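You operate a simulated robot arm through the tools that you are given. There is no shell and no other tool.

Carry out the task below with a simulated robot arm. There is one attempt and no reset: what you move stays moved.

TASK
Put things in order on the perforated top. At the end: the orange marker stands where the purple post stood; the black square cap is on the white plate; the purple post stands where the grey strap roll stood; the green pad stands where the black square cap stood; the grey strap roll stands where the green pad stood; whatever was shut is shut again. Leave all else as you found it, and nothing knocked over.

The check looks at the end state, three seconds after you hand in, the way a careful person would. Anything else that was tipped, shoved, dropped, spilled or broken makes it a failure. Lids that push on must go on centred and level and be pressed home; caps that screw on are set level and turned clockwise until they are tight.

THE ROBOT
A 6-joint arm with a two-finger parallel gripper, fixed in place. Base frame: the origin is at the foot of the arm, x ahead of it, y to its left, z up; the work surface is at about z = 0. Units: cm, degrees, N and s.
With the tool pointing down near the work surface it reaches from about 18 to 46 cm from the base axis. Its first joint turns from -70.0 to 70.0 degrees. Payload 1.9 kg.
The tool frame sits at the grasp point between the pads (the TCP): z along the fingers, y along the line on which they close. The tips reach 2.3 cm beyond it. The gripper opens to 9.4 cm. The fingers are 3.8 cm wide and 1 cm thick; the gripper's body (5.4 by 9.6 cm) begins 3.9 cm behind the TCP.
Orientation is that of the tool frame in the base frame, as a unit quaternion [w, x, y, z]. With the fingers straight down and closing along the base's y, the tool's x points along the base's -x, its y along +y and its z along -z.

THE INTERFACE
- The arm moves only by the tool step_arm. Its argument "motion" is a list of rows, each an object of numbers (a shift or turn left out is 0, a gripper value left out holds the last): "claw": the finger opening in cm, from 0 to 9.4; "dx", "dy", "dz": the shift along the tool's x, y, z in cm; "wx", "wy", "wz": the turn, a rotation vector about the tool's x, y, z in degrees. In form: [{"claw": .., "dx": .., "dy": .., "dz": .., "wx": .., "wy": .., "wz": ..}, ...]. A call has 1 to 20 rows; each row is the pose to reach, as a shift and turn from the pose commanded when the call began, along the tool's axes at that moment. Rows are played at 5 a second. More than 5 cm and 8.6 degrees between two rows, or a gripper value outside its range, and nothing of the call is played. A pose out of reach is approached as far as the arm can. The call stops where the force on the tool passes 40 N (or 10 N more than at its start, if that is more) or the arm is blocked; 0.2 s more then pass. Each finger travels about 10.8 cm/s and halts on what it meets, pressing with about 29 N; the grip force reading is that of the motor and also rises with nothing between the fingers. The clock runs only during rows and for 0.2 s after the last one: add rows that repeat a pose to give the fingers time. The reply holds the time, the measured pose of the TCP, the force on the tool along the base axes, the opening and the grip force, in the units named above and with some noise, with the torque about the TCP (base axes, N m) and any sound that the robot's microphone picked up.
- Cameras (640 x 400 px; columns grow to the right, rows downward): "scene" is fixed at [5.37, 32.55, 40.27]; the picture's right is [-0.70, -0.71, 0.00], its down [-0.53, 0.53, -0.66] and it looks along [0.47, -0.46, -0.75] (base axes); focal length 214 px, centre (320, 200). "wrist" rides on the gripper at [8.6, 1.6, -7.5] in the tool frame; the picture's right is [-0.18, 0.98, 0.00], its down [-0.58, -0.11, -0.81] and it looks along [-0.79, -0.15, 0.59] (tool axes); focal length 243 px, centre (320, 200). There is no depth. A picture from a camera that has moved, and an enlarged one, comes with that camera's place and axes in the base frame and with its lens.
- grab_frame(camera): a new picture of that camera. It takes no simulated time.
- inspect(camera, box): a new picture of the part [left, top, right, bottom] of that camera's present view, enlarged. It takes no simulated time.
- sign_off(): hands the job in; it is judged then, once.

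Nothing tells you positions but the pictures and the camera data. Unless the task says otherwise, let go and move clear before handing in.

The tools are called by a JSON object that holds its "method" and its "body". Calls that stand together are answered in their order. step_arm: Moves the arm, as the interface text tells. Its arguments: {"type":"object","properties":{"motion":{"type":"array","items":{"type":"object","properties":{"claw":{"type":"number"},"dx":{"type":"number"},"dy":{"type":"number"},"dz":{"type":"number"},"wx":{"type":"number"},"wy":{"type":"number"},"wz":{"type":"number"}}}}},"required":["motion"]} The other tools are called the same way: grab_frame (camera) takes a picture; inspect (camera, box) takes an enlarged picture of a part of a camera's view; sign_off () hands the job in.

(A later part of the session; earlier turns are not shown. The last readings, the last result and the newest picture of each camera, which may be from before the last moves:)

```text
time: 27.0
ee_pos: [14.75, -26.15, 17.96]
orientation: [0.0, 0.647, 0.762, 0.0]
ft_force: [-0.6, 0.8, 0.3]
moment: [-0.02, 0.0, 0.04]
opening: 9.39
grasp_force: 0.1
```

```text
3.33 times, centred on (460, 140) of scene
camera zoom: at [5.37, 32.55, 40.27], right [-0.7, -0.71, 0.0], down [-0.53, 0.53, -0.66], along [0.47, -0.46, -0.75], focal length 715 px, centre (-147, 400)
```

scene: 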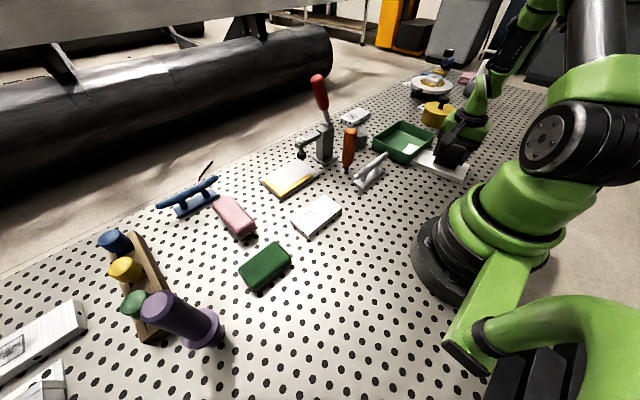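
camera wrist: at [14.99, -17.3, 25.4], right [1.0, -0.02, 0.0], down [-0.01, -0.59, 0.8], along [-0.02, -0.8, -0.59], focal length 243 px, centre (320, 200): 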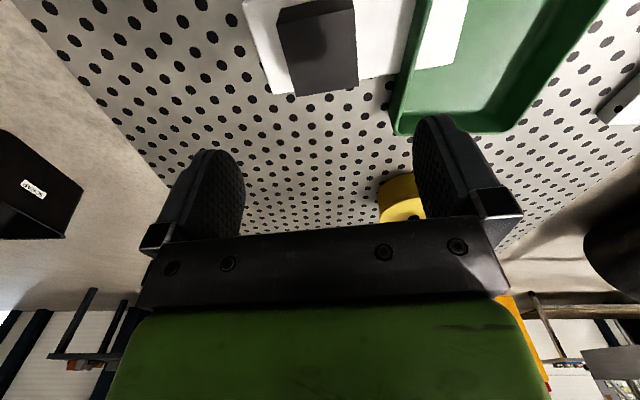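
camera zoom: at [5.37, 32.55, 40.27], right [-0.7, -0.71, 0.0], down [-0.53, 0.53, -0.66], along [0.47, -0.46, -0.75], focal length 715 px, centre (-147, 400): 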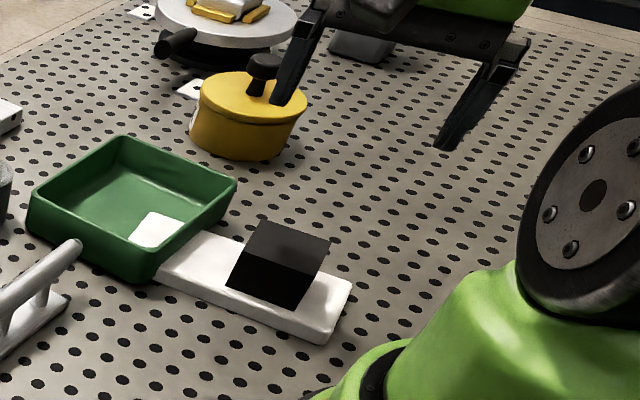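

The cap sits level on the white slab. Next is the green pad; I'll swing back to view it closely.

{"method": "step_arm", "body": {"motion": [{"dx": 1.378, "dy": 2.858, "wz": -7.153}, {"dx": 3.039, "dy": 5.54, "wz": -14.306}, {"dx": 4.966, "dy": 8.022, "wz": -21.46}, {"dx": 7.137, "dy": 10.301, "wz": -28.61}, {"dx": 9.517, "dy": 12.299, "wz": -35.77}, {"dx": 12.09, "dy": 14.045, "wz": -42.92}, {"dx": 14.821, "dy": 15.503, "wz": -50.07}, {"dx": 17.672, "dy": 16.656, "wz": -57.22}, {"dx": 20.624, "dy": 17.511, "wz": -64.38}, {"dx": 23.628, "dy": 18.042, "wz": -71.53}, {"dx": 26.664, "dy": 18.252, "wz": -78.68}, {"dx": 29.689, "dy": 18.147, "wz": -85.84}, {"dx": 32.677, "dy": 17.722, "wz": -92.99}, {"dx": 35.581, "dy": 16.998, "wz": -100.14}, {"dx": 38.393, "dy": 15.967, "dz": 1, "wz": -107.3}, {"dx": 41.06, "dy": 14.649, "dz": 2, "wz": -114.45}, {"dx": 43.574, "dy": 13.082, "dz": 3, "wz": -121.6}, {"dx": 45.889, "dy": 11.251, "dz": 4, "wz": -128.75}, {"dx": 45.889, "dy": 11.251, "dz": 4, "wz": -128.75}]}}

{"method": "grab_frame", "body": {"camera": "wrist"}}

{"method": "inspect", "body": {"camera": "wrist", "box": [240, 60, 420, 215]}}

{"method": "inspect", "body": {"camera": "scene", "box": [210, 220, 320, 310]}}

```text
time: 31.0
ee_pos: [18.4, 21.15, 14.16]
orientation: [0.0, -0.407, 0.913, 0.001]
ft_force: [0.1, 0.0, 0.0]
moment: [-0.03, 0.03, -0.03]
opening: 9.41
grasp_force: 0.0
```

```text
taken
camera wrist: at [11.38, 15.86, 21.61], right [-0.61, 0.79, 0.0], down [0.47, 0.36, 0.81], along [0.64, 0.49, -0.59], focal length 243 px, centre (320, 200)
```

wrist: 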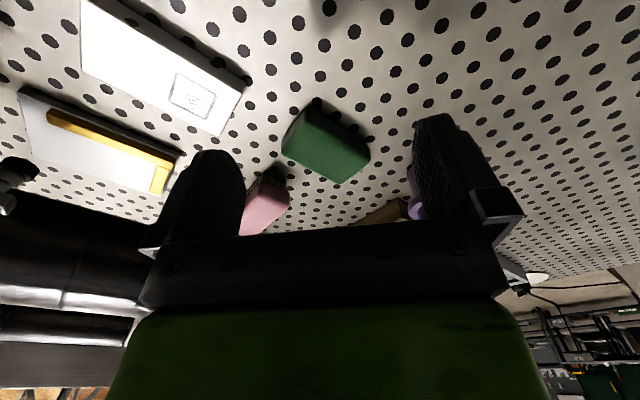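

```text
2.58 times, centred on (330, 138) of wrist
camera zoom: at [11.38, 15.86, 21.61], right [-0.61, 0.79, 0.0], down [0.47, 0.36, 0.81], along [0.64, 0.49, -0.59], focal length 626 px, centre (294, 361)
```

zoom: 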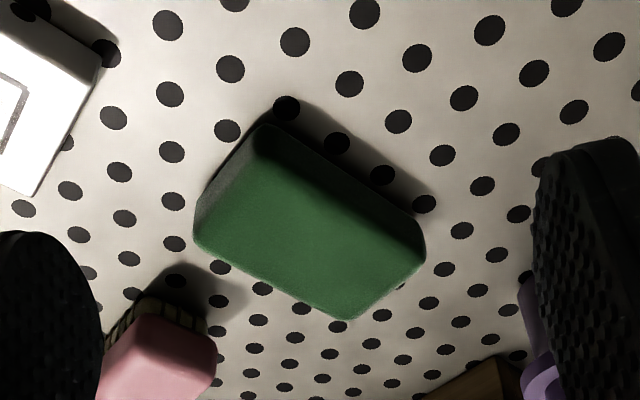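

```text
4.44 times, centred on (265, 265) of scene
camera zoom: at [5.37, 32.55, 40.27], right [-0.7, -0.71, 0.0], down [-0.53, 0.53, -0.66], along [0.47, -0.46, -0.75], focal length 953 px, centre (564, -89)
```

zoom: 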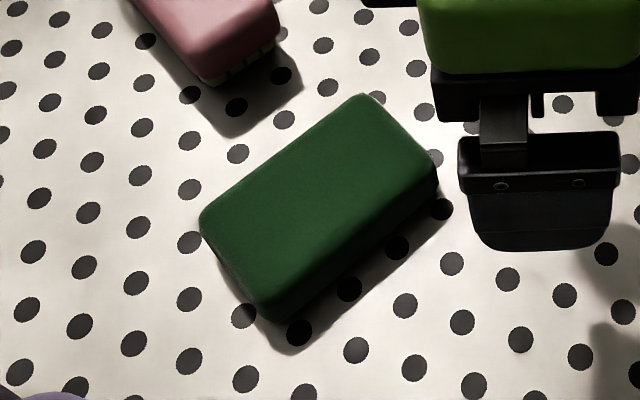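

The pad is in view. My tracked pose and the measured pose differ a little here, so I'll take a few stationary readings to gauge the noise.

{"method": "step_arm", "body": {"motion": [{"dz": 0}, {"dz": 0}]}}

{"method": "step_arm", "body": {"motion": [{"dz": 0}]}}

{"method": "step_arm", "body": {"motion": [{"dz": 0}]}}

```text
time: 31.6
ee_pos: [18.53, 21.2, 14.17]
orientation: [0.0, -0.407, 0.913, 0.001]
ft_force: [0.5, 0.3, -0.2]
moment: [0.01, -0.03, 0.03]
opening: 9.4
grasp_force: 0.2
```

```text
time: 32.0
ee_pos: [18.58, 21.2, 14.22]
orientation: [0.001, -0.407, 0.913, 0.001]
ft_force: [-0.5, -0.6, -0.2]
moment: [-0.04, 0.02, -0.03]
opening: 9.39
grasp_force: 0.0
```

```text
time: 32.4
ee_pos: [18.4, 21.11, 14.21]
orientation: [0.001, -0.407, 0.914, 0.001]
ft_force: [-0.1, 0.0, 0.0]
moment: [0.02, 0.0, -0.01]
opening: 9.4
grasp_force: 0.1
```

Readings average (18.5, 21.2, 14.2), so I'll trust measured averages from now on. The pad is about 4.9 × 8.4 × 2.9 cm, centred near (25.2, 27.5) with its long side along y. I'll hover over it with the fingers across the short side.

{"method": "step_arm", "body": {"motion": [{"dx": -1.53, "dy": -0.11, "dz": 0.5, "wz": -7, "claw": 7.6}, {"dx": -3.07, "dy": -0.23, "dz": 1, "wz": -14}, {"dx": -4.6, "dy": -0.34, "dz": 2, "wz": -21}, {"dx": -6.13, "dy": -0.46, "dz": 3, "wz": -28}, {"dx": -7.67, "dy": -0.57, "dz": 4, "wz": -35}, {"dx": -9.2, "dy": -0.69, "dz": 5.2, "wz": -42}, {"dx": -9.2, "dy": -0.69, "dz": 5.2, "wz": -42}]}}

{"method": "step_arm", "body": {"motion": [{"dz": 0}]}}

{"method": "grab_frame", "body": {"camera": "wrist"}}

{"method": "inspect", "body": {"camera": "scene", "box": [190, 190, 350, 310]}}

```text
time: 34.0
ee_pos: [25.36, 27.41, 8.59]
orientation: [0.0, 0.708, -0.707, -0.001]
ft_force: [-1.2, -0.5, 0.0]
moment: [-0.01, -0.01, -0.03]
opening: 7.57
grasp_force: 0.0
```

```text
time: 34.4
ee_pos: [25.35, 27.36, 8.69]
orientation: [-0.002, 0.707, -0.707, -0.001]
ft_force: [0.9, 0.5, -0.1]
moment: [-0.01, 0.01, 0.0]
opening: 7.57
grasp_force: 0.0
```

```text
taken
camera wrist: at [23.6, 18.78, 16.16], right [-0.98, 0.18, 0.0], down [0.11, 0.58, 0.81], along [0.15, 0.79, -0.59], focal length 243 px, centre (320, 200)
```

wrist: 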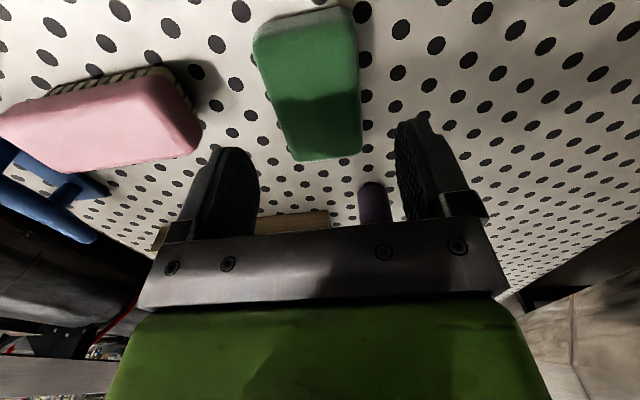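

```text
3.33 times, centred on (270, 250) of scene
camera zoom: at [5.37, 32.55, 40.27], right [-0.7, -0.71, 0.0], down [-0.53, 0.53, -0.66], along [0.47, -0.46, -0.75], focal length 715 px, centre (487, 33)
```

zoom: 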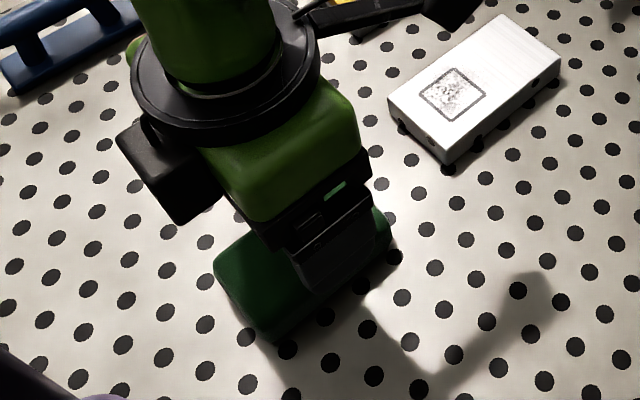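

{"method": "inspect", "body": {"camera": "wrist", "box": [220, 0, 400, 180]}}

{"method": "step_arm", "body": {"motion": [{"dz": 0}]}}

```text
2.22 times, centred on (310, 90) of wrist
camera zoom: at [23.6, 18.78, 16.16], right [-0.98, 0.18, 0.0], down [0.11, 0.58, 0.81], along [0.15, 0.79, -0.59], focal length 539 px, centre (342, 444)
```

zoom: 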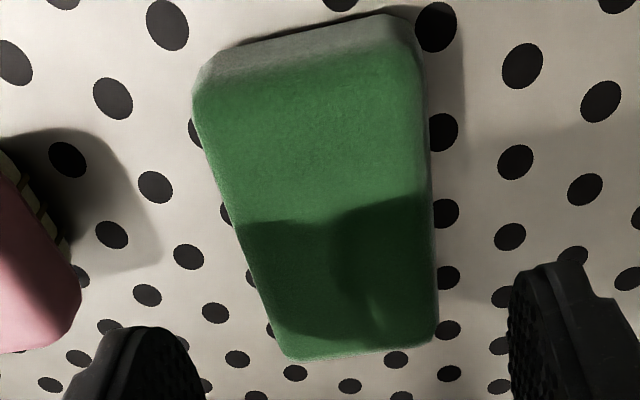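

```text
time: 34.8
ee_pos: [25.24, 27.37, 8.69]
orientation: [-0.001, 0.707, -0.707, 0.0]
ft_force: [-0.9, -0.3, -0.5]
moment: [-0.04, 0.0, -0.02]
opening: 7.62
grasp_force: 0.0
```

The pad sits between the fingers. I'll go down over it and grip across the short side.

{"method": "step_arm", "body": {"motion": [{"dx": -0.15, "dy": -0.1, "dz": 2}, {"dx": -0.15, "dy": -0.1, "dz": 4}, {"dx": -0.15, "dy": -0.1, "dz": 5.3}, {"dx": -0.15, "dy": -0.1, "dz": 5.9}, {"dx": -0.15, "dy": -0.1, "dz": 5.9}]}}

{"method": "step_arm", "body": {"motion": [{"claw": 6.4}, {"claw": 5.4}, {"claw": 4.4}, {"claw": 4}, {"claw": 4}]}}

{"method": "step_arm", "body": {"motion": [{"dz": 0}]}}

{"method": "grab_frame", "body": {"camera": "wrist"}}

```text
time: 36.0
ee_pos: [25.47, 27.5, 2.88]
orientation: [0.001, -0.707, 0.707, 0.0]
ft_force: [-0.9, -0.3, -0.4]
moment: [-0.04, -0.03, 0.01]
opening: 7.6
grasp_force: 0.0
```

```text
time: 37.2
ee_pos: [25.6, 27.47, 2.94]
orientation: [0.0, -0.707, 0.708, 0.001]
ft_force: [0.1, 0.8, -0.2]
moment: [-0.02, 0.0, 0.02]
opening: 5.49
grasp_force: 29.1
```

```text
time: 37.6
ee_pos: [25.57, 27.51, 2.96]
orientation: [0.0, 0.707, -0.707, -0.001]
ft_force: [0.3, -1.4, -0.4]
moment: [0.03, 0.03, 0.0]
opening: 5.53
grasp_force: 29.2
```

```text
taken
camera wrist: at [23.83, 18.88, 10.35], right [-0.98, 0.18, 0.0], down [0.11, 0.58, 0.81], along [0.15, 0.79, -0.59], focal length 243 px, centre (320, 200)
```

wrist: 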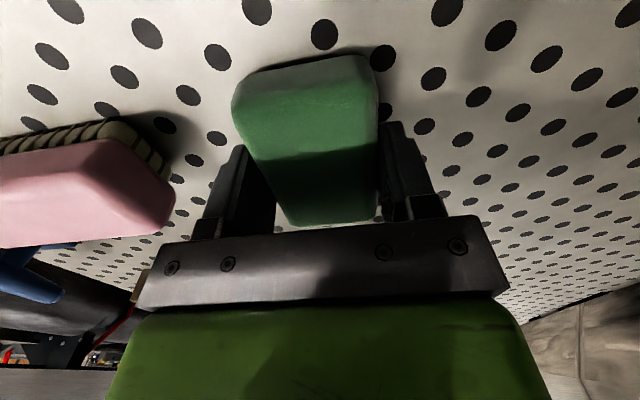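

The pad is held at 5.5 cm. I'll lift it, carry it to where the cap stood at (11.85, 22.1), and lower it.

{"method": "step_arm", "body": {"motion": [{"dz": -1}, {"dz": -3}, {"dz": -6}, {"dx": 1.35, "dy": 3.41, "dz": -6}, {"dx": 2.7, "dy": 6.83, "dz": -6}, {"dx": 4.05, "dy": 10.24, "dz": -6}, {"dx": 5.4, "dy": 13.65, "dz": -6}, {"dx": 5.4, "dy": 13.65, "dz": -6}, {"dx": 5.4, "dy": 13.65, "dz": -6}]}}

{"method": "step_arm", "body": {"motion": [{"dz": 0}]}}

{"method": "step_arm", "body": {"motion": [{"dz": 0}]}}

{"method": "grab_frame", "body": {"camera": "wrist"}}

{"method": "grab_frame", "body": {"camera": "scene"}}

```text
time: 39.6
ee_pos: [11.63, 22.27, 8.65]
orientation: [0.001, -0.707, 0.707, 0.0]
ft_force: [0.2, -0.5, -0.7]
moment: [0.01, 0.03, -0.02]
opening: 5.51
grasp_force: 28.9
```

```text
time: 40.0
ee_pos: [11.63, 22.25, 8.55]
orientation: [0.001, -0.707, 0.707, 0.0]
ft_force: [0.7, 0.2, -1.5]
moment: [-0.02, 0.01, 0.0]
opening: 5.5
grasp_force: 29.4
```

```text
time: 40.4
ee_pos: [11.7, 22.18, 8.54]
orientation: [0.0, 0.708, -0.707, -0.001]
ft_force: [0.1, -0.3, -0.3]
moment: [-0.01, 0.03, 0.0]
opening: 5.49
grasp_force: 28.5
```

```text
taken
camera wrist: at [9.97, 13.66, 16.0], right [-0.98, 0.18, 0.0], down [0.11, 0.58, 0.81], along [0.15, 0.79, -0.59], focal length 243 px, centre (320, 200)
```

wrist: 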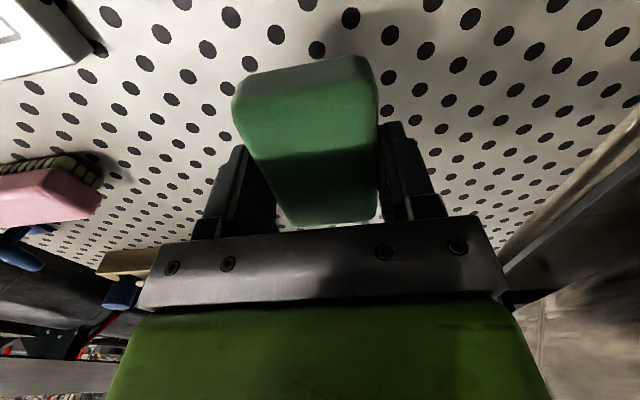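

```text
taken
```

scene: 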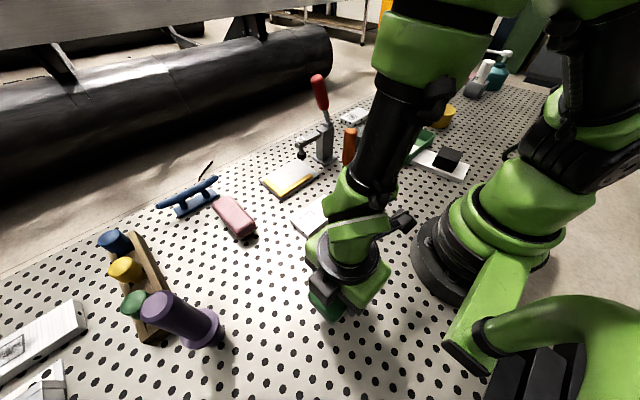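

The pad is above the cap's old place. I'll lower it gently until it touches.

{"method": "step_arm", "body": {"motion": [{"dz": 2}, {"dz": 4}, {"dz": 5}, {"dz": 5.5}, {"dz": 5.7}, {"dz": 5.7}]}}

{"method": "step_arm", "body": {"motion": [{"dz": 0.1}, {"dz": 0.15}, {"dz": 0.15}]}}

{"method": "step_arm", "body": {"motion": [{"dz": 0.1}, {"dz": 0.1}, {"dz": 0.1}]}}

```text
time: 41.8
ee_pos: [11.9, 22.06, 3.03]
orientation: [-0.001, 0.707, -0.707, -0.001]
ft_force: [0.2, 0.2, -0.2]
moment: [0.01, 0.0, -0.01]
opening: 5.51
grasp_force: 28.5
```

```text
time: 42.6
ee_pos: [11.94, 22.03, 2.92]
orientation: [-0.001, 0.707, -0.707, -0.002]
ft_force: [2.0, 0.7, 6.2]
moment: [-0.03, -0.03, -0.05]
opening: 5.5
grasp_force: 28.7
```

```text
time: 43.4
ee_pos: [11.97, 22.06, 2.79]
orientation: [0.002, -0.707, 0.707, 0.001]
ft_force: [-0.8, -1.0, 11.0]
moment: [-0.07, 0.06, 0.03]
opening: 5.49
grasp_force: 28.5
stopped in row 3: the force on the tool passed its limit at 41 N (the readings are from after the stop); the commanded pose is now the measured one
```

The pad is on the table. I'll ease off, open and move up.

{"method": "step_arm", "body": {"motion": [{"dz": -0.05}, {"dz": -0.05, "claw": 6}, {"dz": -0.05, "claw": 7}, {"dz": -0.05, "claw": 7.4}, {"dz": -0.05, "claw": 7.4}]}}

{"method": "step_arm", "body": {"motion": [{"dz": -1}, {"dz": -4}, {"dz": -8}, {"dz": -12}, {"dz": -15}, {"dz": -15}]}}

{"method": "grab_frame", "body": {"camera": "wrist"}}

{"method": "grab_frame", "body": {"camera": "scene"}}

```text
time: 44.6
ee_pos: [11.9, 21.94, 2.89]
orientation: [-0.002, 0.707, -0.707, 0.0]
ft_force: [0.4, 0.1, 0.3]
moment: [-0.01, -0.02, -0.01]
opening: 7.41
grasp_force: 0.1
```

```text
time: 46.0
ee_pos: [11.72, 22.3, 17.99]
orientation: [-0.001, 0.707, -0.707, 0.0]
ft_force: [0.1, -0.5, 0.4]
moment: [-0.02, 0.0, 0.03]
opening: 7.38
grasp_force: 0.0
```

```text
taken
camera wrist: at [10.11, 13.59, 25.41], right [-0.98, 0.18, 0.0], down [0.11, 0.58, 0.81], along [0.15, 0.79, -0.59], focal length 243 px, centre (320, 200)
```

wrist: 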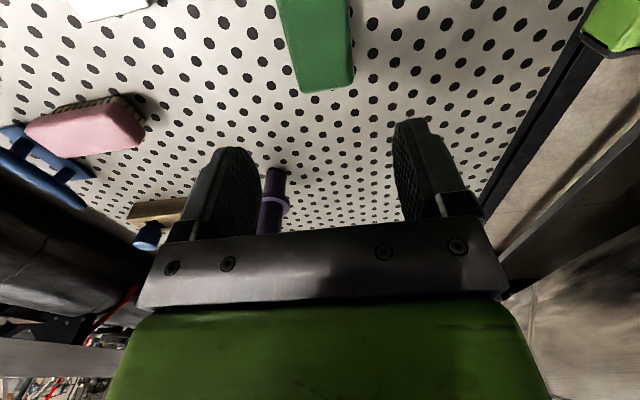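

```text
taken
```

scene: 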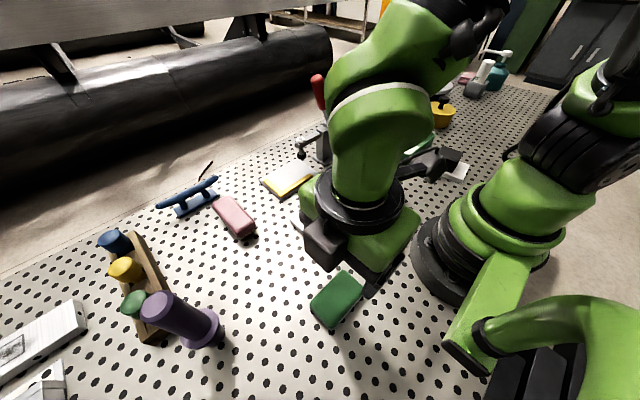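

The pad now sits where the cap stood. Next is the grey strap roll, so I'll swing over for a close look at it and its tail before gripping.

{"method": "step_arm", "body": {"motion": [{"dx": 1.21, "dy": -2.12, "wz": 7.467}, {"dx": 2.63, "dy": -4.13, "wz": 14.93}, {"dx": 4.24, "dy": -5.99, "wz": 22.4}, {"dx": 6.02, "dy": -7.69, "wz": 29.87}, {"dx": 7.97, "dy": -9.21, "wz": 37.33}, {"dx": 10.06, "dy": -10.53, "wz": 44.8}, {"dx": 12.28, "dy": -11.65, "wz": 52.27}, {"dx": 14.59, "dy": -12.55, "wz": 59.73}, {"dx": 17.0, "dy": -13.23, "wz": 67.2}, {"dx": 19.46, "dy": -13.66, "wz": 74.67}, {"dx": 21.96, "dy": -13.86, "wz": 82.13}, {"dx": 24.47, "dy": -13.81, "wz": 89.6}, {"dx": 26.97, "dy": -13.52, "wz": 97.07}, {"dx": 29.43, "dy": -12.98, "wz": 104.53}, {"dx": 31.84, "dy": -12.21, "wz": 112}, {"dx": 32.96, "dy": -14.99, "wz": 112}, {"dx": 34.09, "dy": -17.77, "wz": 112}, {"dx": 34.84, "dy": -19.62, "wz": 112}, {"dx": 34.84, "dy": -19.62, "wz": 112}]}}

{"method": "grab_frame", "body": {"camera": "wrist"}}

{"method": "inspect", "body": {"camera": "wrist", "box": [260, 60, 420, 215]}}

{"method": "inspect", "body": {"camera": "scene", "box": [280, 230, 400, 340]}}

```text
time: 50.0
ee_pos: [31.4, -12.88, 17.76]
orientation: [0.0, 0.191, 0.982, 0.002]
ft_force: [-0.2, -0.6, -0.5]
moment: [-0.01, -0.01, 0.01]
opening: 7.41
grasp_force: 0.0
```

```text
taken
camera wrist: at [24.02, -8.02, 25.14], right [0.54, 0.84, 0.0], down [0.5, -0.32, 0.81], along [0.68, -0.43, -0.59], focal length 243 px, centre (320, 200)
```

wrist: 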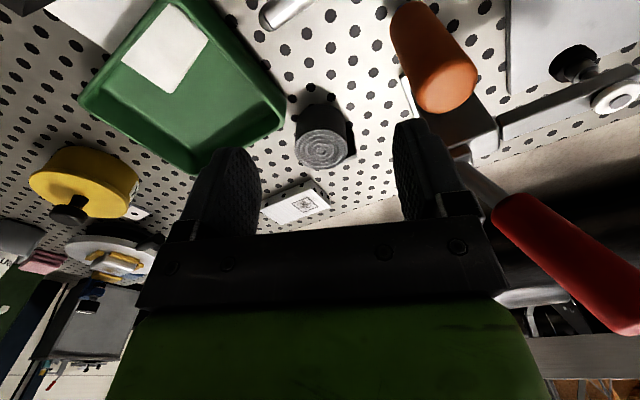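

```text
2.58 times, centred on (340, 138) of wrist
camera zoom: at [24.02, -8.02, 25.14], right [0.54, 0.84, 0.0], down [0.5, -0.32, 0.81], along [0.68, -0.43, -0.59], focal length 626 px, centre (268, 361)
```

zoom: 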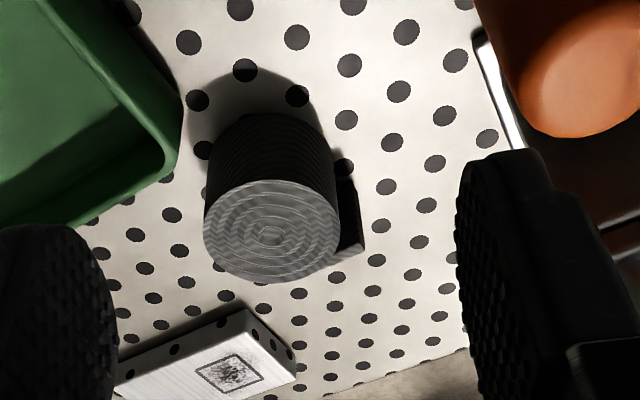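

```text
3.64 times, centred on (340, 285) of scene
camera zoom: at [5.37, 32.55, 40.27], right [-0.7, -0.71, 0.0], down [-0.53, 0.53, -0.66], along [0.47, -0.46, -0.75], focal length 780 px, centre (247, -109)
```

zoom: 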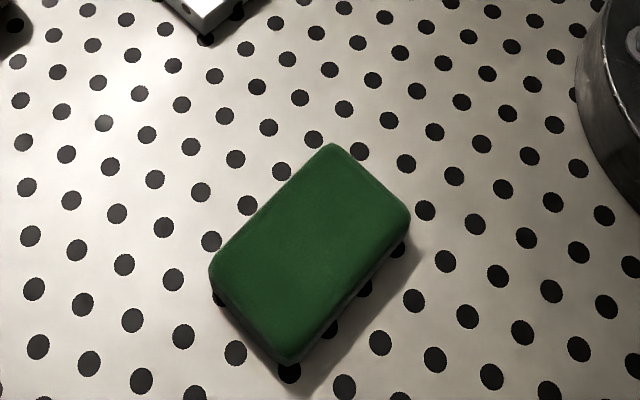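

The roll's centre is near (39.7, -18.0), 4.7 cm tall and 5.8 cm across. Its tail flap is on the far (+x) side, heading toward +y. I'll grip it with the fingers closing roughly along y, which clears both the flap and the tray.

{"method": "step_arm", "body": {"motion": [{"dx": -1.92, "dy": -0.35, "dz": 1.4, "wz": -6.4, "claw": 8}, {"dx": -3.84, "dy": -0.7, "dz": 2.8, "wz": -12.8}, {"dx": -5.76, "dy": -1.04, "dz": 4.2, "wz": -19.2}, {"dx": -7.68, "dy": -1.39, "dz": 5.6, "wz": -25.6}, {"dx": -9.6, "dy": -1.73, "dz": 7, "wz": -32}, {"dx": -9.6, "dy": -1.73, "dz": 7, "wz": -32}]}}

{"method": "step_arm", "body": {"motion": [{"dz": 0}]}}

{"method": "grab_frame", "body": {"camera": "wrist"}}

{"method": "inspect", "body": {"camera": "wrist", "box": [240, 0, 420, 180]}}

{"method": "inspect", "body": {"camera": "scene", "box": [300, 60, 460, 200]}}

```text
time: 51.4
ee_pos: [39.67, -17.84, 10.88]
orientation: [0.001, -0.088, 0.996, 0.002]
ft_force: [0.1, 0.0, -0.6]
moment: [0.02, 0.01, 0.01]
opening: 7.99
grasp_force: 0.0
```

```text
time: 51.8
ee_pos: [39.69, -17.77, 10.9]
orientation: [0.002, -0.087, 0.996, 0.002]
ft_force: [0.6, -0.1, -0.8]
moment: [0.0, -0.01, -0.01]
opening: 8.01
grasp_force: 0.0
```

```text
taken
camera wrist: at [30.83, -17.65, 18.33], right [0.01, 1.0, 0.0], down [0.59, -0.01, 0.81], along [0.81, -0.01, -0.59], focal length 243 px, centre (320, 200)
```

wrist: 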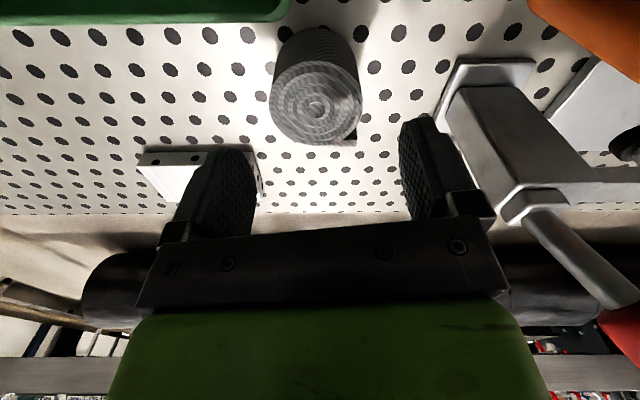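

```text
2.22 times, centred on (330, 90) of wrist
camera zoom: at [30.83, -17.65, 18.33], right [0.01, 1.0, 0.0], down [0.59, -0.01, 0.81], along [0.81, -0.01, -0.59], focal length 539 px, centre (298, 444)
```

zoom: 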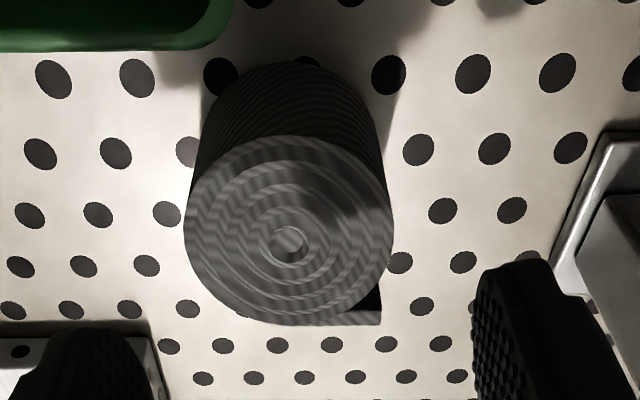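

```text
2.86 times, centred on (380, 130) of scene
camera zoom: at [5.37, 32.55, 40.27], right [-0.7, -0.71, 0.0], down [-0.53, 0.53, -0.66], along [0.47, -0.46, -0.75], focal length 613 px, centre (149, 400)
```

zoom: 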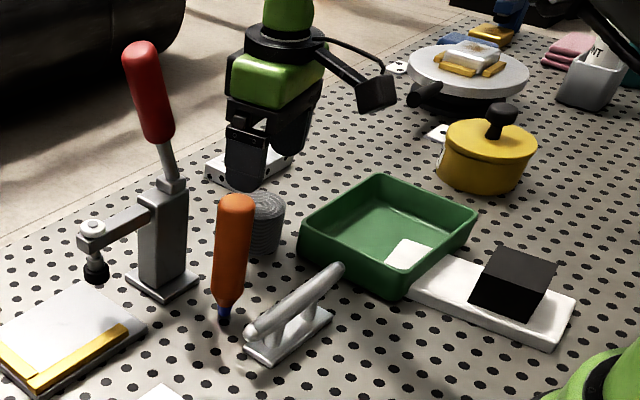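

The flap is confirmed on the far side and both finger paths are clear. I'll descend and grip the roll.

{"method": "step_arm", "body": {"motion": [{"dx": 0.1, "dy": -0.26, "dz": 3}, {"dx": 0.1, "dy": -0.26, "dz": 5.5}, {"dx": 0.1, "dy": -0.26, "dz": 7.2}, {"dx": 0.1, "dy": -0.26, "dz": 8.1}, {"dx": 0.1, "dy": -0.26, "dz": 8.1}]}}

{"method": "step_arm", "body": {"motion": [{"dz": 0}]}}

{"method": "grab_frame", "body": {"camera": "wrist"}}

{"method": "step_arm", "body": {"motion": [{"claw": 7}, {"claw": 6}, {"claw": 5}, {"claw": 4.6}, {"claw": 4.6}]}}

{"method": "step_arm", "body": {"motion": [{"dz": 0}]}}

{"method": "grab_frame", "body": {"camera": "wrist"}}

```text
time: 53.0
ee_pos: [39.66, -18.31, 2.64]
orientation: [0.001, -0.087, 0.996, 0.001]
ft_force: [0.4, 0.3, -0.5]
moment: [0.02, 0.01, 0.03]
opening: 8.01
grasp_force: 0.1
```

```text
time: 53.4
ee_pos: [39.64, -18.31, 2.72]
orientation: [0.001, -0.087, 0.996, 0.002]
ft_force: [0.1, 0.1, 0.6]
moment: [0.01, 0.0, 0.03]
opening: 7.99
grasp_force: 0.1
```

```text
taken
camera wrist: at [30.78, -18.24, 10.14], right [0.01, 1.0, 0.0], down [0.59, -0.01, 0.81], along [0.81, -0.01, -0.59], focal length 243 px, centre (320, 200)
```

wrist: 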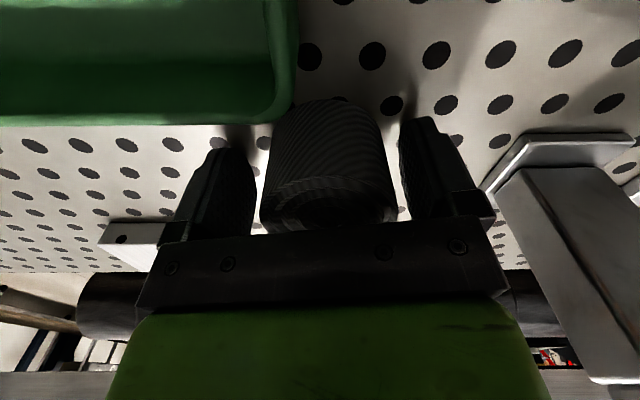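

```text
time: 54.6
ee_pos: [39.75, -18.4, 2.74]
orientation: [0.001, -0.087, 0.996, 0.001]
ft_force: [0.8, 0.7, 1.6]
moment: [0.0, -0.05, 0.02]
opening: 6.08
grasp_force: 29.1
```

```text
time: 55.0
ee_pos: [39.58, -18.34, 2.69]
orientation: [0.001, -0.087, 0.996, 0.003]
ft_force: [0.3, 0.6, 0.2]
moment: [-0.04, -0.08, 0.04]
opening: 6.06
grasp_force: 29.2
```

```text
taken
camera wrist: at [30.78, -18.24, 10.14], right [0.01, 1.0, 0.0], down [0.59, -0.01, 0.81], along [0.81, -0.01, -0.59], focal length 243 px, centre (320, 200)
```

wrist: 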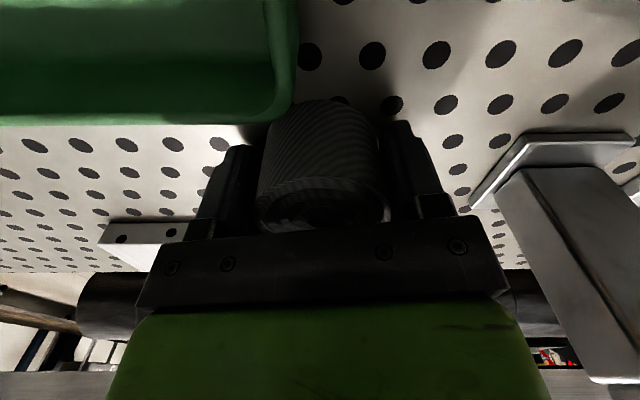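

The roll is held at 6.07 cm. I'll lift it clear and pull it back toward the base while rising.

{"method": "step_arm", "body": {"motion": [{"dz": -1}, {"dz": -3}, {"dz": -6}, {"dx": 2.89, "dy": 1.98, "dz": -9}, {"dx": 5.78, "dy": 3.96, "dz": -12}, {"dx": 8.66, "dy": 5.93, "dz": -14.5}, {"dx": 11.55, "dy": 7.91, "dz": -16.5}, {"dx": 11.55, "dy": 7.91, "dz": -16.5}]}}

{"method": "step_arm", "body": {"motion": [{"dz": 0}]}}

{"method": "grab_frame", "body": {"camera": "wrist"}}

{"method": "grab_frame", "body": {"camera": "scene"}}

```text
time: 56.8
ee_pos: [27.05, -12.77, 19.52]
orientation: [0.001, -0.087, 0.996, 0.002]
ft_force: [0.9, 0.7, -1.3]
moment: [0.02, -0.01, -0.01]
opening: 6.04
grasp_force: 29.1
```

```text
time: 57.2
ee_pos: [27.19, -12.65, 19.48]
orientation: [0.001, -0.087, 0.996, 0.002]
ft_force: [-0.4, 0.4, -2.3]
moment: [0.02, 0.0, 0.01]
opening: 6.06
grasp_force: 29.2
```

```text
taken
camera wrist: at [18.24, -12.6, 26.99], right [0.01, 1.0, 0.0], down [0.59, -0.01, 0.81], along [0.81, -0.01, -0.59], focal length 243 px, centre (320, 200)
```

wrist: 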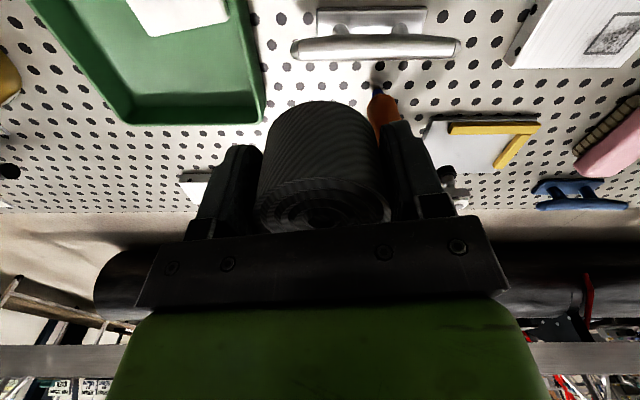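

```text
taken
```

scene: 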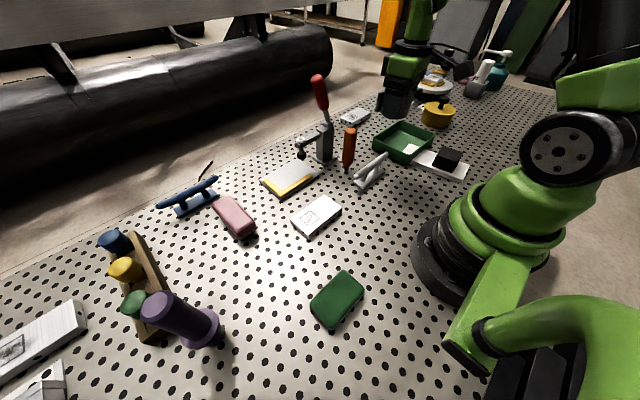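

The roll is clear and held well. I'll arc it across to the pad's old place at (25.25, 27.5).

{"method": "step_arm", "body": {"motion": [{"dx": -1.448, "dy": 2.283, "wz": -2.5}, {"dx": -2.671, "dy": 4.667, "wz": -5}, {"dx": -3.681, "dy": 7.17, "wz": -7.5}, {"dx": -4.459, "dy": 9.744, "wz": -10}, {"dx": -5.003, "dy": 12.369, "wz": -12.5}, {"dx": -5.303, "dy": 15.048, "wz": -15}, {"dx": -5.361, "dy": 17.738, "wz": -17.5}, {"dx": -5.184, "dy": 20.42, "wz": -20}, {"dx": -4.768, "dy": 23.072, "wz": -22.5}, {"dx": -5.226, "dy": 26.017, "dz": 1, "wz": -25}, {"dx": -5.786, "dy": 29.249, "dz": 3, "wz": -27.5}, {"dx": -5.99, "dy": 32.655, "dz": 5, "wz": -30}, {"dx": -5.811, "dy": 36.19, "dz": 7, "wz": -32.5}, {"dx": -5.183, "dy": 39.773, "dz": 9, "wz": -35}, {"dx": -5.183, "dy": 39.773, "dz": 9, "wz": -35}]}}

{"method": "step_arm", "body": {"motion": [{"dz": 0}]}}

{"method": "step_arm", "body": {"motion": [{"dz": 0}]}}

{"method": "grab_frame", "body": {"camera": "wrist"}}

{"method": "grab_frame", "body": {"camera": "scene"}}

```text
time: 60.4
ee_pos: [25.49, 27.65, 10.7]
orientation: [0.002, -0.382, 0.924, 0.001]
ft_force: [0.2, 0.8, -1.9]
moment: [0.03, -0.02, -0.03]
opening: 6.05
grasp_force: 29.1
```

```text
time: 60.8
ee_pos: [25.44, 27.47, 10.71]
orientation: [0.001, -0.383, 0.924, 0.002]
ft_force: [-1.0, 0.3, -1.1]
moment: [0.0, 0.01, -0.03]
opening: 6.06
grasp_force: 28.8
```

```text
time: 61.2
ee_pos: [25.44, 27.5, 10.74]
orientation: [0.002, -0.383, 0.924, 0.002]
ft_force: [0.7, -0.4, -1.9]
moment: [0.01, -0.03, 0.01]
opening: 6.03
grasp_force: 28.9
```

```text
taken
camera wrist: at [18.11, 22.59, 18.11], right [-0.56, 0.83, 0.0], down [0.49, 0.33, 0.81], along [0.67, 0.46, -0.59], focal length 243 px, centre (320, 200)
```

wrist: 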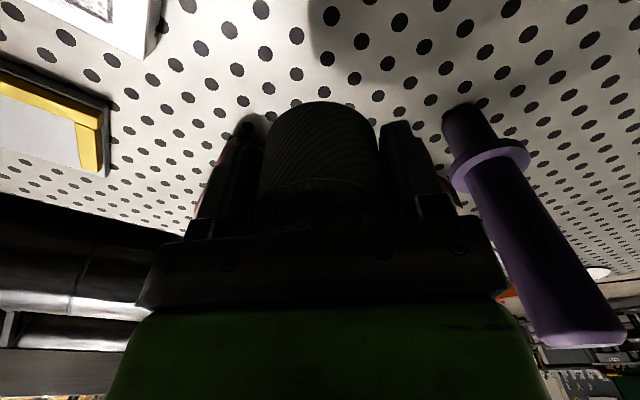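

```text
taken
```

scene: 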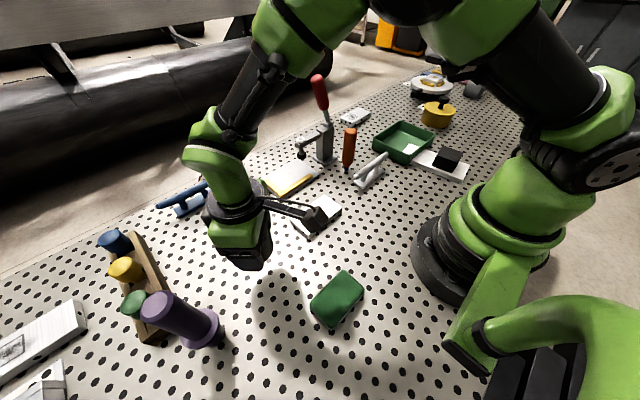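

The roll hovers over the pad's old place. I'll lower it in stages.

{"method": "step_arm", "body": {"motion": [{"dx": 0.1, "dy": 0.1, "dz": 2.5}, {"dx": 0.1, "dy": 0.1, "dz": 5}, {"dx": 0.1, "dy": 0.1, "dz": 6.5}, {"dx": 0.1, "dy": 0.1, "dz": 7.2}, {"dx": 0.1, "dy": 0.1, "dz": 7.2}]}}

{"method": "step_arm", "body": {"motion": [{"dz": 0.1}, {"dz": 0.2}, {"dz": 0.2}]}}

{"method": "step_arm", "body": {"motion": [{"dz": 0.1}, {"dz": 0.1}]}}

```text
time: 62.4
ee_pos: [25.03, 27.5, 2.97]
orientation: [0.001, -0.383, 0.924, 0.002]
ft_force: [1.0, 0.6, -1.6]
moment: [-0.03, -0.01, 0.0]
opening: 6.06
grasp_force: 29.2
```

```text
time: 63.2
ee_pos: [25.09, 27.55, 3.0]
orientation: [0.002, -0.382, 0.924, 0.001]
ft_force: [0.1, 0.3, -1.1]
moment: [-0.04, 0.0, -0.01]
opening: 6.09
grasp_force: 28.1
```

```text
time: 63.8
ee_pos: [25.03, 27.64, 2.77]
orientation: [0.001, -0.382, 0.924, 0.001]
ft_force: [0.3, 0.6, -1.0]
moment: [-0.01, 0.0, -0.01]
opening: 6.06
grasp_force: 28.6
```

{"method": "step_arm", "body": {"motion": [{"dz": 0.05}, {"dz": 0.1}]}}

{"method": "step_arm", "body": {"motion": [{"dz": 0.05}, {"dz": 0.1}]}}

```text
time: 64.4
ee_pos: [25.11, 27.34, 2.68]
orientation: [0.001, -0.383, 0.924, 0.002]
ft_force: [-0.1, 0.7, -1.7]
moment: [-0.02, 0.0, 0.04]
opening: 6.06
grasp_force: 29.5
```

```text
time: 65.0
ee_pos: [25.12, 27.52, 2.56]
orientation: [0.002, -0.382, 0.924, 0.002]
ft_force: [-6.3, -9.7, 20.5]
moment: [-0.37, -0.2, -0.15]
opening: 6.03
grasp_force: 29.5
```

The roll is in contact with the table. I'll ease off slightly, open evenly and retreat.

{"method": "step_arm", "body": {"motion": [{"dz": -0.08}, {"dz": -0.08, "claw": 6.6}, {"dz": -0.08, "claw": 7.2}, {"dz": -0.08, "claw": 8}, {"dz": -0.08, "claw": 8.2}, {"dz": -0.08, "claw": 8.2}]}}

{"method": "grab_frame", "body": {"camera": "wrist"}}

{"method": "step_arm", "body": {"motion": [{"dz": -1}, {"dz": -3}, {"dz": -6}, {"dz": -9.5}, {"dz": -12}, {"dz": -12}]}}

{"method": "grab_frame", "body": {"camera": "wrist"}}

{"method": "grab_frame", "body": {"camera": "scene"}}

```text
time: 66.4
ee_pos: [25.07, 27.47, 2.69]
orientation: [0.001, -0.383, 0.924, 0.002]
ft_force: [0.7, -0.6, -0.7]
moment: [0.0, 0.02, 0.0]
opening: 8.22
grasp_force: 0.0
```

```text
taken
camera wrist: at [17.75, 22.61, 10.09], right [-0.56, 0.83, 0.0], down [0.49, 0.33, 0.81], along [0.67, 0.46, -0.59], focal length 243 px, centre (320, 200)
```

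wrist: 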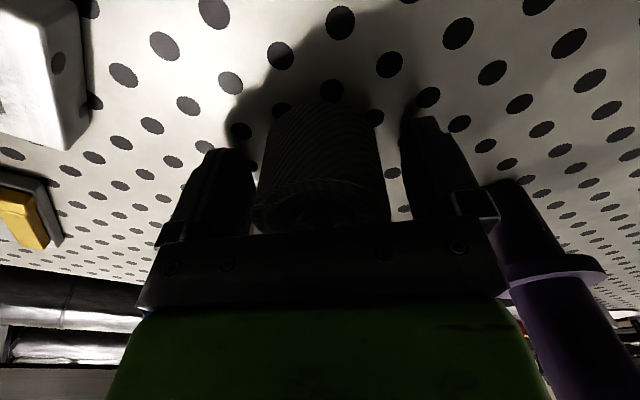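

```text
time: 67.8
ee_pos: [24.98, 27.75, 14.7]
orientation: [0.001, -0.383, 0.924, 0.002]
ft_force: [0.4, 0.0, -0.5]
moment: [-0.05, 0.03, -0.02]
opening: 8.19
grasp_force: 0.1
```

```text
taken
camera wrist: at [17.62, 22.81, 22.15], right [-0.57, 0.82, 0.0], down [0.49, 0.33, 0.81], along [0.67, 0.46, -0.59], focal length 243 px, centre (320, 200)
```

wrist: 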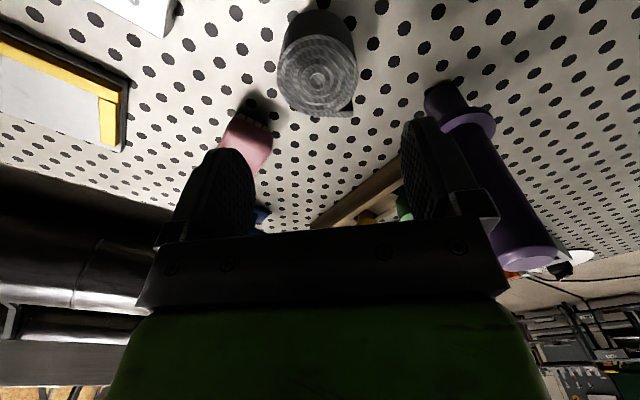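

```text
taken
```

scene: 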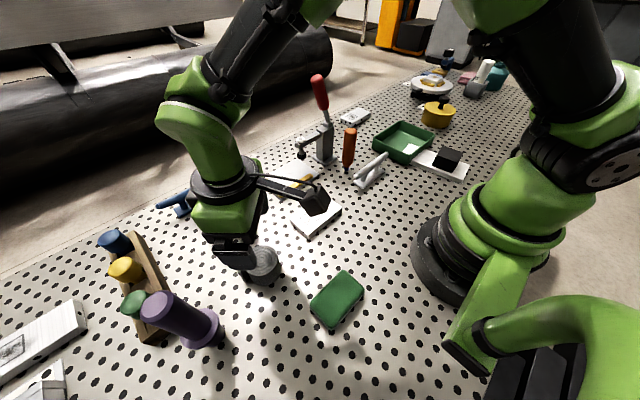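

The roll stands where the pad was. Next is the purple post, which I'll localise precisely because it's close to the reach limit.

{"method": "inspect", "body": {"camera": "wrist", "box": [390, 60, 570, 290]}}

{"method": "step_arm", "body": {"motion": [{"dz": 0}]}}

{"method": "step_arm", "body": {"motion": [{"dz": 0}]}}

```text
1.74 times, centred on (480, 175) of wrist
camera zoom: at [17.62, 22.81, 22.15], right [-0.57, 0.82, 0.0], down [0.49, 0.33, 0.81], along [0.67, 0.46, -0.59], focal length 422 px, centre (42, 244)
```

zoom: 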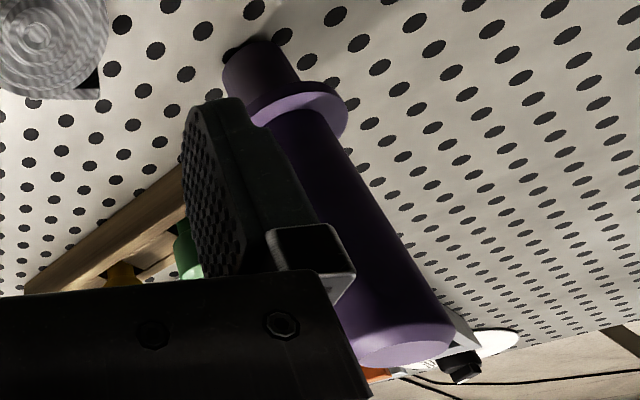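

```text
time: 68.2
ee_pos: [25.02, 27.72, 14.76]
orientation: [0.001, -0.382, 0.924, 0.002]
ft_force: [0.5, -1.5, 0.7]
moment: [0.0, -0.01, 0.01]
opening: 8.2
grasp_force: 0.1
```

```text
time: 68.6
ee_pos: [24.91, 27.69, 14.7]
orientation: [0.002, -0.382, 0.924, 0.001]
ft_force: [0.2, 0.1, 0.1]
moment: [-0.02, 0.0, -0.01]
opening: 8.22
grasp_force: 0.0
```

The post base is near (21.6, 39.95), which is 45.4 cm out. The gripper must hold it above z≈13 so the palm clears its top. I'll test in free space whether the arm reaches that radius at this height.

{"method": "step_arm", "body": {"motion": [{"dx": -2.5, "dy": 0.1, "dz": 0.5}, {"dx": -5, "dy": 0.25, "dz": 1}, {"dx": -7, "dy": 0.35, "dz": 1.3}, {"dx": -8.1, "dy": 0.41, "dz": 1.5}, {"dx": -8.1, "dy": 0.41, "dz": 1.5}]}}

{"method": "step_arm", "body": {"motion": [{"dz": 0}]}}

```text
time: 69.8
ee_pos: [30.4, 33.45, 13.13]
orientation: [0.0, -0.383, 0.924, 0.001]
ft_force: [0.3, -0.4, 0.9]
moment: [-0.01, -0.02, 0.02]
opening: 8.22
grasp_force: 0.0
```

```text
time: 70.2
ee_pos: [30.56, 33.51, 13.22]
orientation: [0.002, -0.383, 0.924, 0.001]
ft_force: [0.2, 0.5, -0.9]
moment: [0.0, 0.0, -0.02]
opening: 8.21
grasp_force: 0.1
```

The arm reaches r=45.3 at z=13.2 with the tool straight down. I'll check that it can also rise a few cm there, for the lift.

{"method": "step_arm", "body": {"motion": [{"dz": -1.5}, {"dz": -3}, {"dz": -3}]}}

{"method": "step_arm", "body": {"motion": [{"dz": 0}]}}

{"method": "grab_frame", "body": {"camera": "scene"}}

```text
time: 71.0
ee_pos: [30.29, 33.45, 16.29]
orientation: [0.002, -0.383, 0.924, 0.001]
ft_force: [0.6, 0.2, -0.4]
moment: [-0.02, 0.02, -0.02]
opening: 8.21
grasp_force: 0.1
```

```text
time: 71.4
ee_pos: [30.27, 33.57, 16.22]
orientation: [0.002, -0.382, 0.924, 0.002]
ft_force: [-0.3, -0.2, 0.2]
moment: [0.01, 0.02, -0.02]
opening: 8.2
grasp_force: 0.0
```

```text
taken
```

scene: 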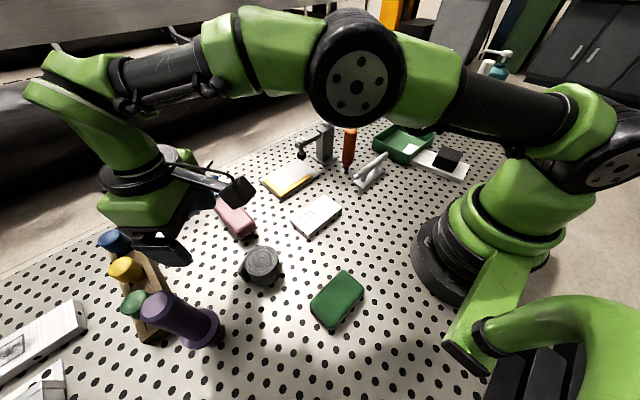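

Reach is fine there. I'll back away, line up radially with the post at z≈13.4, and look before sliding the open fingers around it.

{"method": "step_arm", "body": {"motion": [{"dx": 4.43, "dy": -0.23}, {"dx": 8.75, "dy": -0.45}, {"dx": 9.81, "dy": 2.03, "dz": 1, "wz": -6}, {"dx": 10.51, "dy": 4.86, "dz": 2, "wz": -12}, {"dx": 10.62, "dy": 8.08, "dz": 2.8, "wz": -16.6}, {"dx": 10.62, "dy": 8.08, "dz": 2.8, "wz": -16.6}]}}

{"method": "step_arm", "body": {"motion": [{"dz": 0}]}}

{"method": "step_arm", "body": {"motion": [{"dz": 0}]}}

{"method": "grab_frame", "body": {"camera": "wrist"}}

{"method": "inspect", "body": {"camera": "wrist", "box": [240, 60, 420, 220]}}

{"method": "grab_frame", "body": {"camera": "scene"}}

```text
time: 72.8
ee_pos: [17.47, 31.83, 13.45]
orientation: [0.002, -0.513, 0.859, 0.001]
ft_force: [-0.2, 0.2, 0.7]
moment: [-0.01, 0.03, 0.0]
opening: 8.2
grasp_force: 0.1
```

```text
time: 73.2
ee_pos: [17.33, 31.79, 13.41]
orientation: [0.001, -0.512, 0.859, 0.0]
ft_force: [0.1, 0.2, 0.3]
moment: [0.04, 0.02, 0.0]
opening: 8.2
grasp_force: 0.0
```

```text
time: 73.6
ee_pos: [17.28, 31.96, 13.44]
orientation: [0.001, -0.513, 0.859, 0.001]
ft_force: [1.2, -0.5, 0.3]
moment: [0.0, 0.02, -0.02]
opening: 8.18
grasp_force: 0.1
```

```text
taken
camera wrist: at [11.69, 25.05, 20.92], right [-0.78, 0.63, 0.0], down [0.37, 0.46, 0.81], along [0.51, 0.63, -0.59], focal length 243 px, centre (320, 200)
```

wrist: 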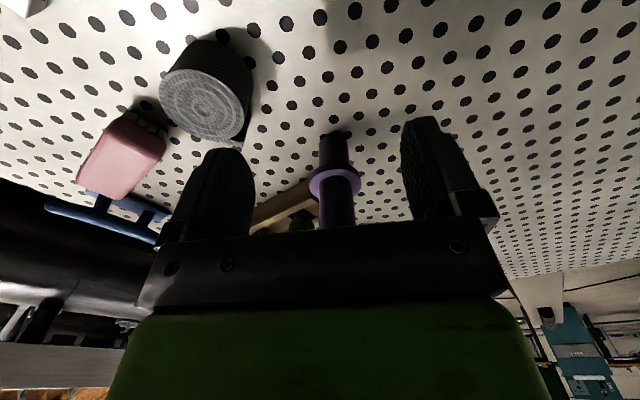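

```text
2.50 times, centred on (330, 140) of wrist
camera zoom: at [11.69, 25.05, 20.92], right [-0.78, 0.63, 0.0], down [0.37, 0.46, 0.81], along [0.51, 0.63, -0.59], focal length 606 px, centre (295, 350)
```

zoom: 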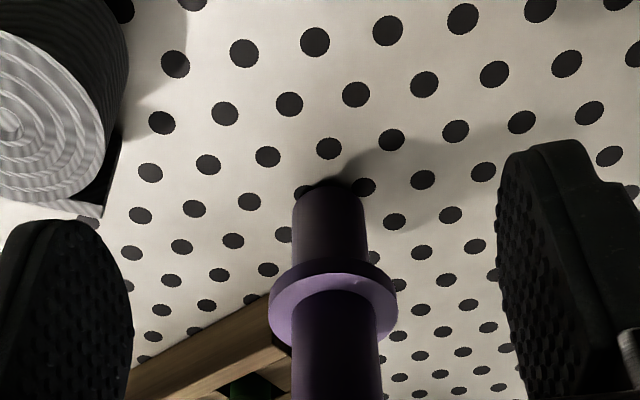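

```text
taken
```

scene: 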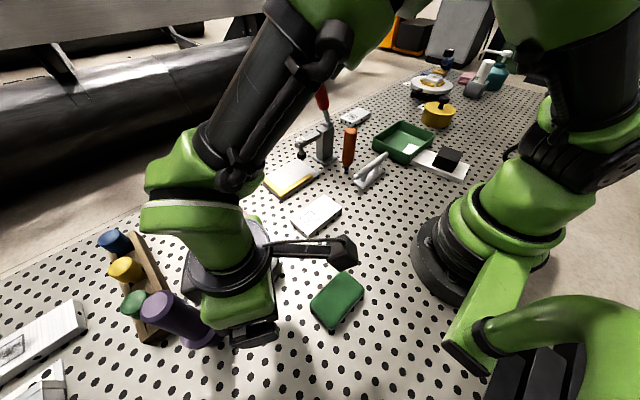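

The post base is at about (21.9, 40.15), directly ahead of the gripper and laterally centred. I'll advance partway and check.

{"method": "step_arm", "body": {"motion": [{"dx": -2}, {"dx": -4}, {"dx": -5.5}, {"dx": -5.5}]}}

{"method": "grab_frame", "body": {"camera": "wrist"}}

{"method": "grab_frame", "body": {"camera": "scene"}}

{"method": "inspect", "body": {"camera": "scene", "box": [100, 240, 260, 370]}}

```text
time: 74.6
ee_pos: [20.01, 36.4, 13.56]
orientation: [0.001, -0.512, 0.859, 0.001]
ft_force: [0.3, 0.5, -0.1]
moment: [-0.03, -0.03, -0.02]
opening: 8.2
grasp_force: 0.1
```

```text
taken
camera wrist: at [14.39, 29.72, 20.98], right [-0.78, 0.63, 0.0], down [0.37, 0.46, 0.81], along [0.51, 0.63, -0.59], focal length 243 px, centre (320, 200)
```

wrist: 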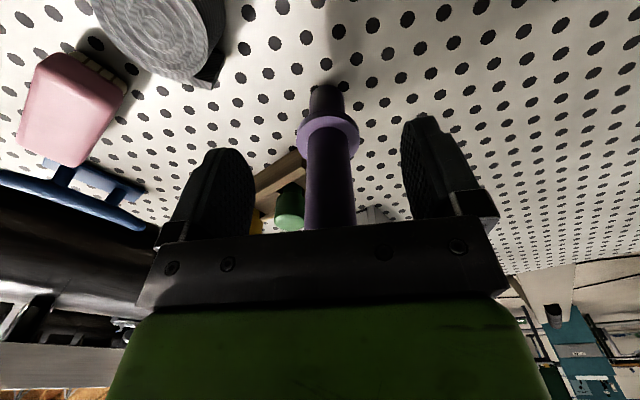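

```text
taken
```

scene: 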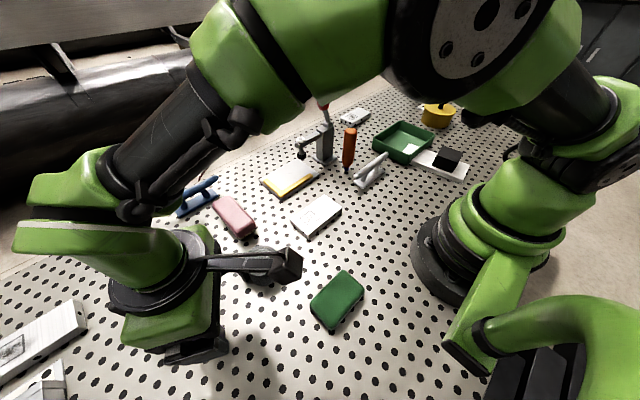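

```text
3.08 times, centred on (180, 305) of scene
camera zoom: at [5.37, 32.55, 40.27], right [-0.7, -0.71, 0.0], down [-0.53, 0.53, -0.66], along [0.47, -0.46, -0.75], focal length 660 px, centre (751, -123)
```

zoom: 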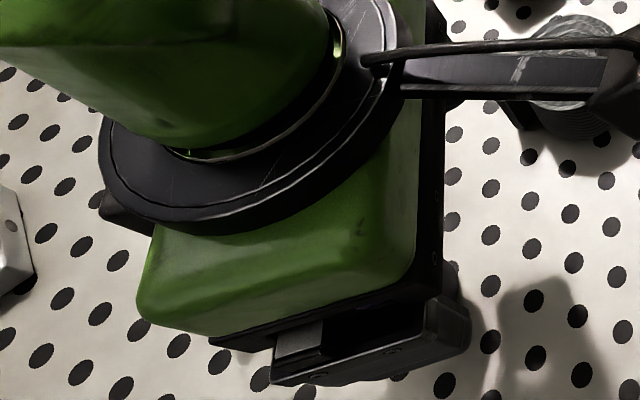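

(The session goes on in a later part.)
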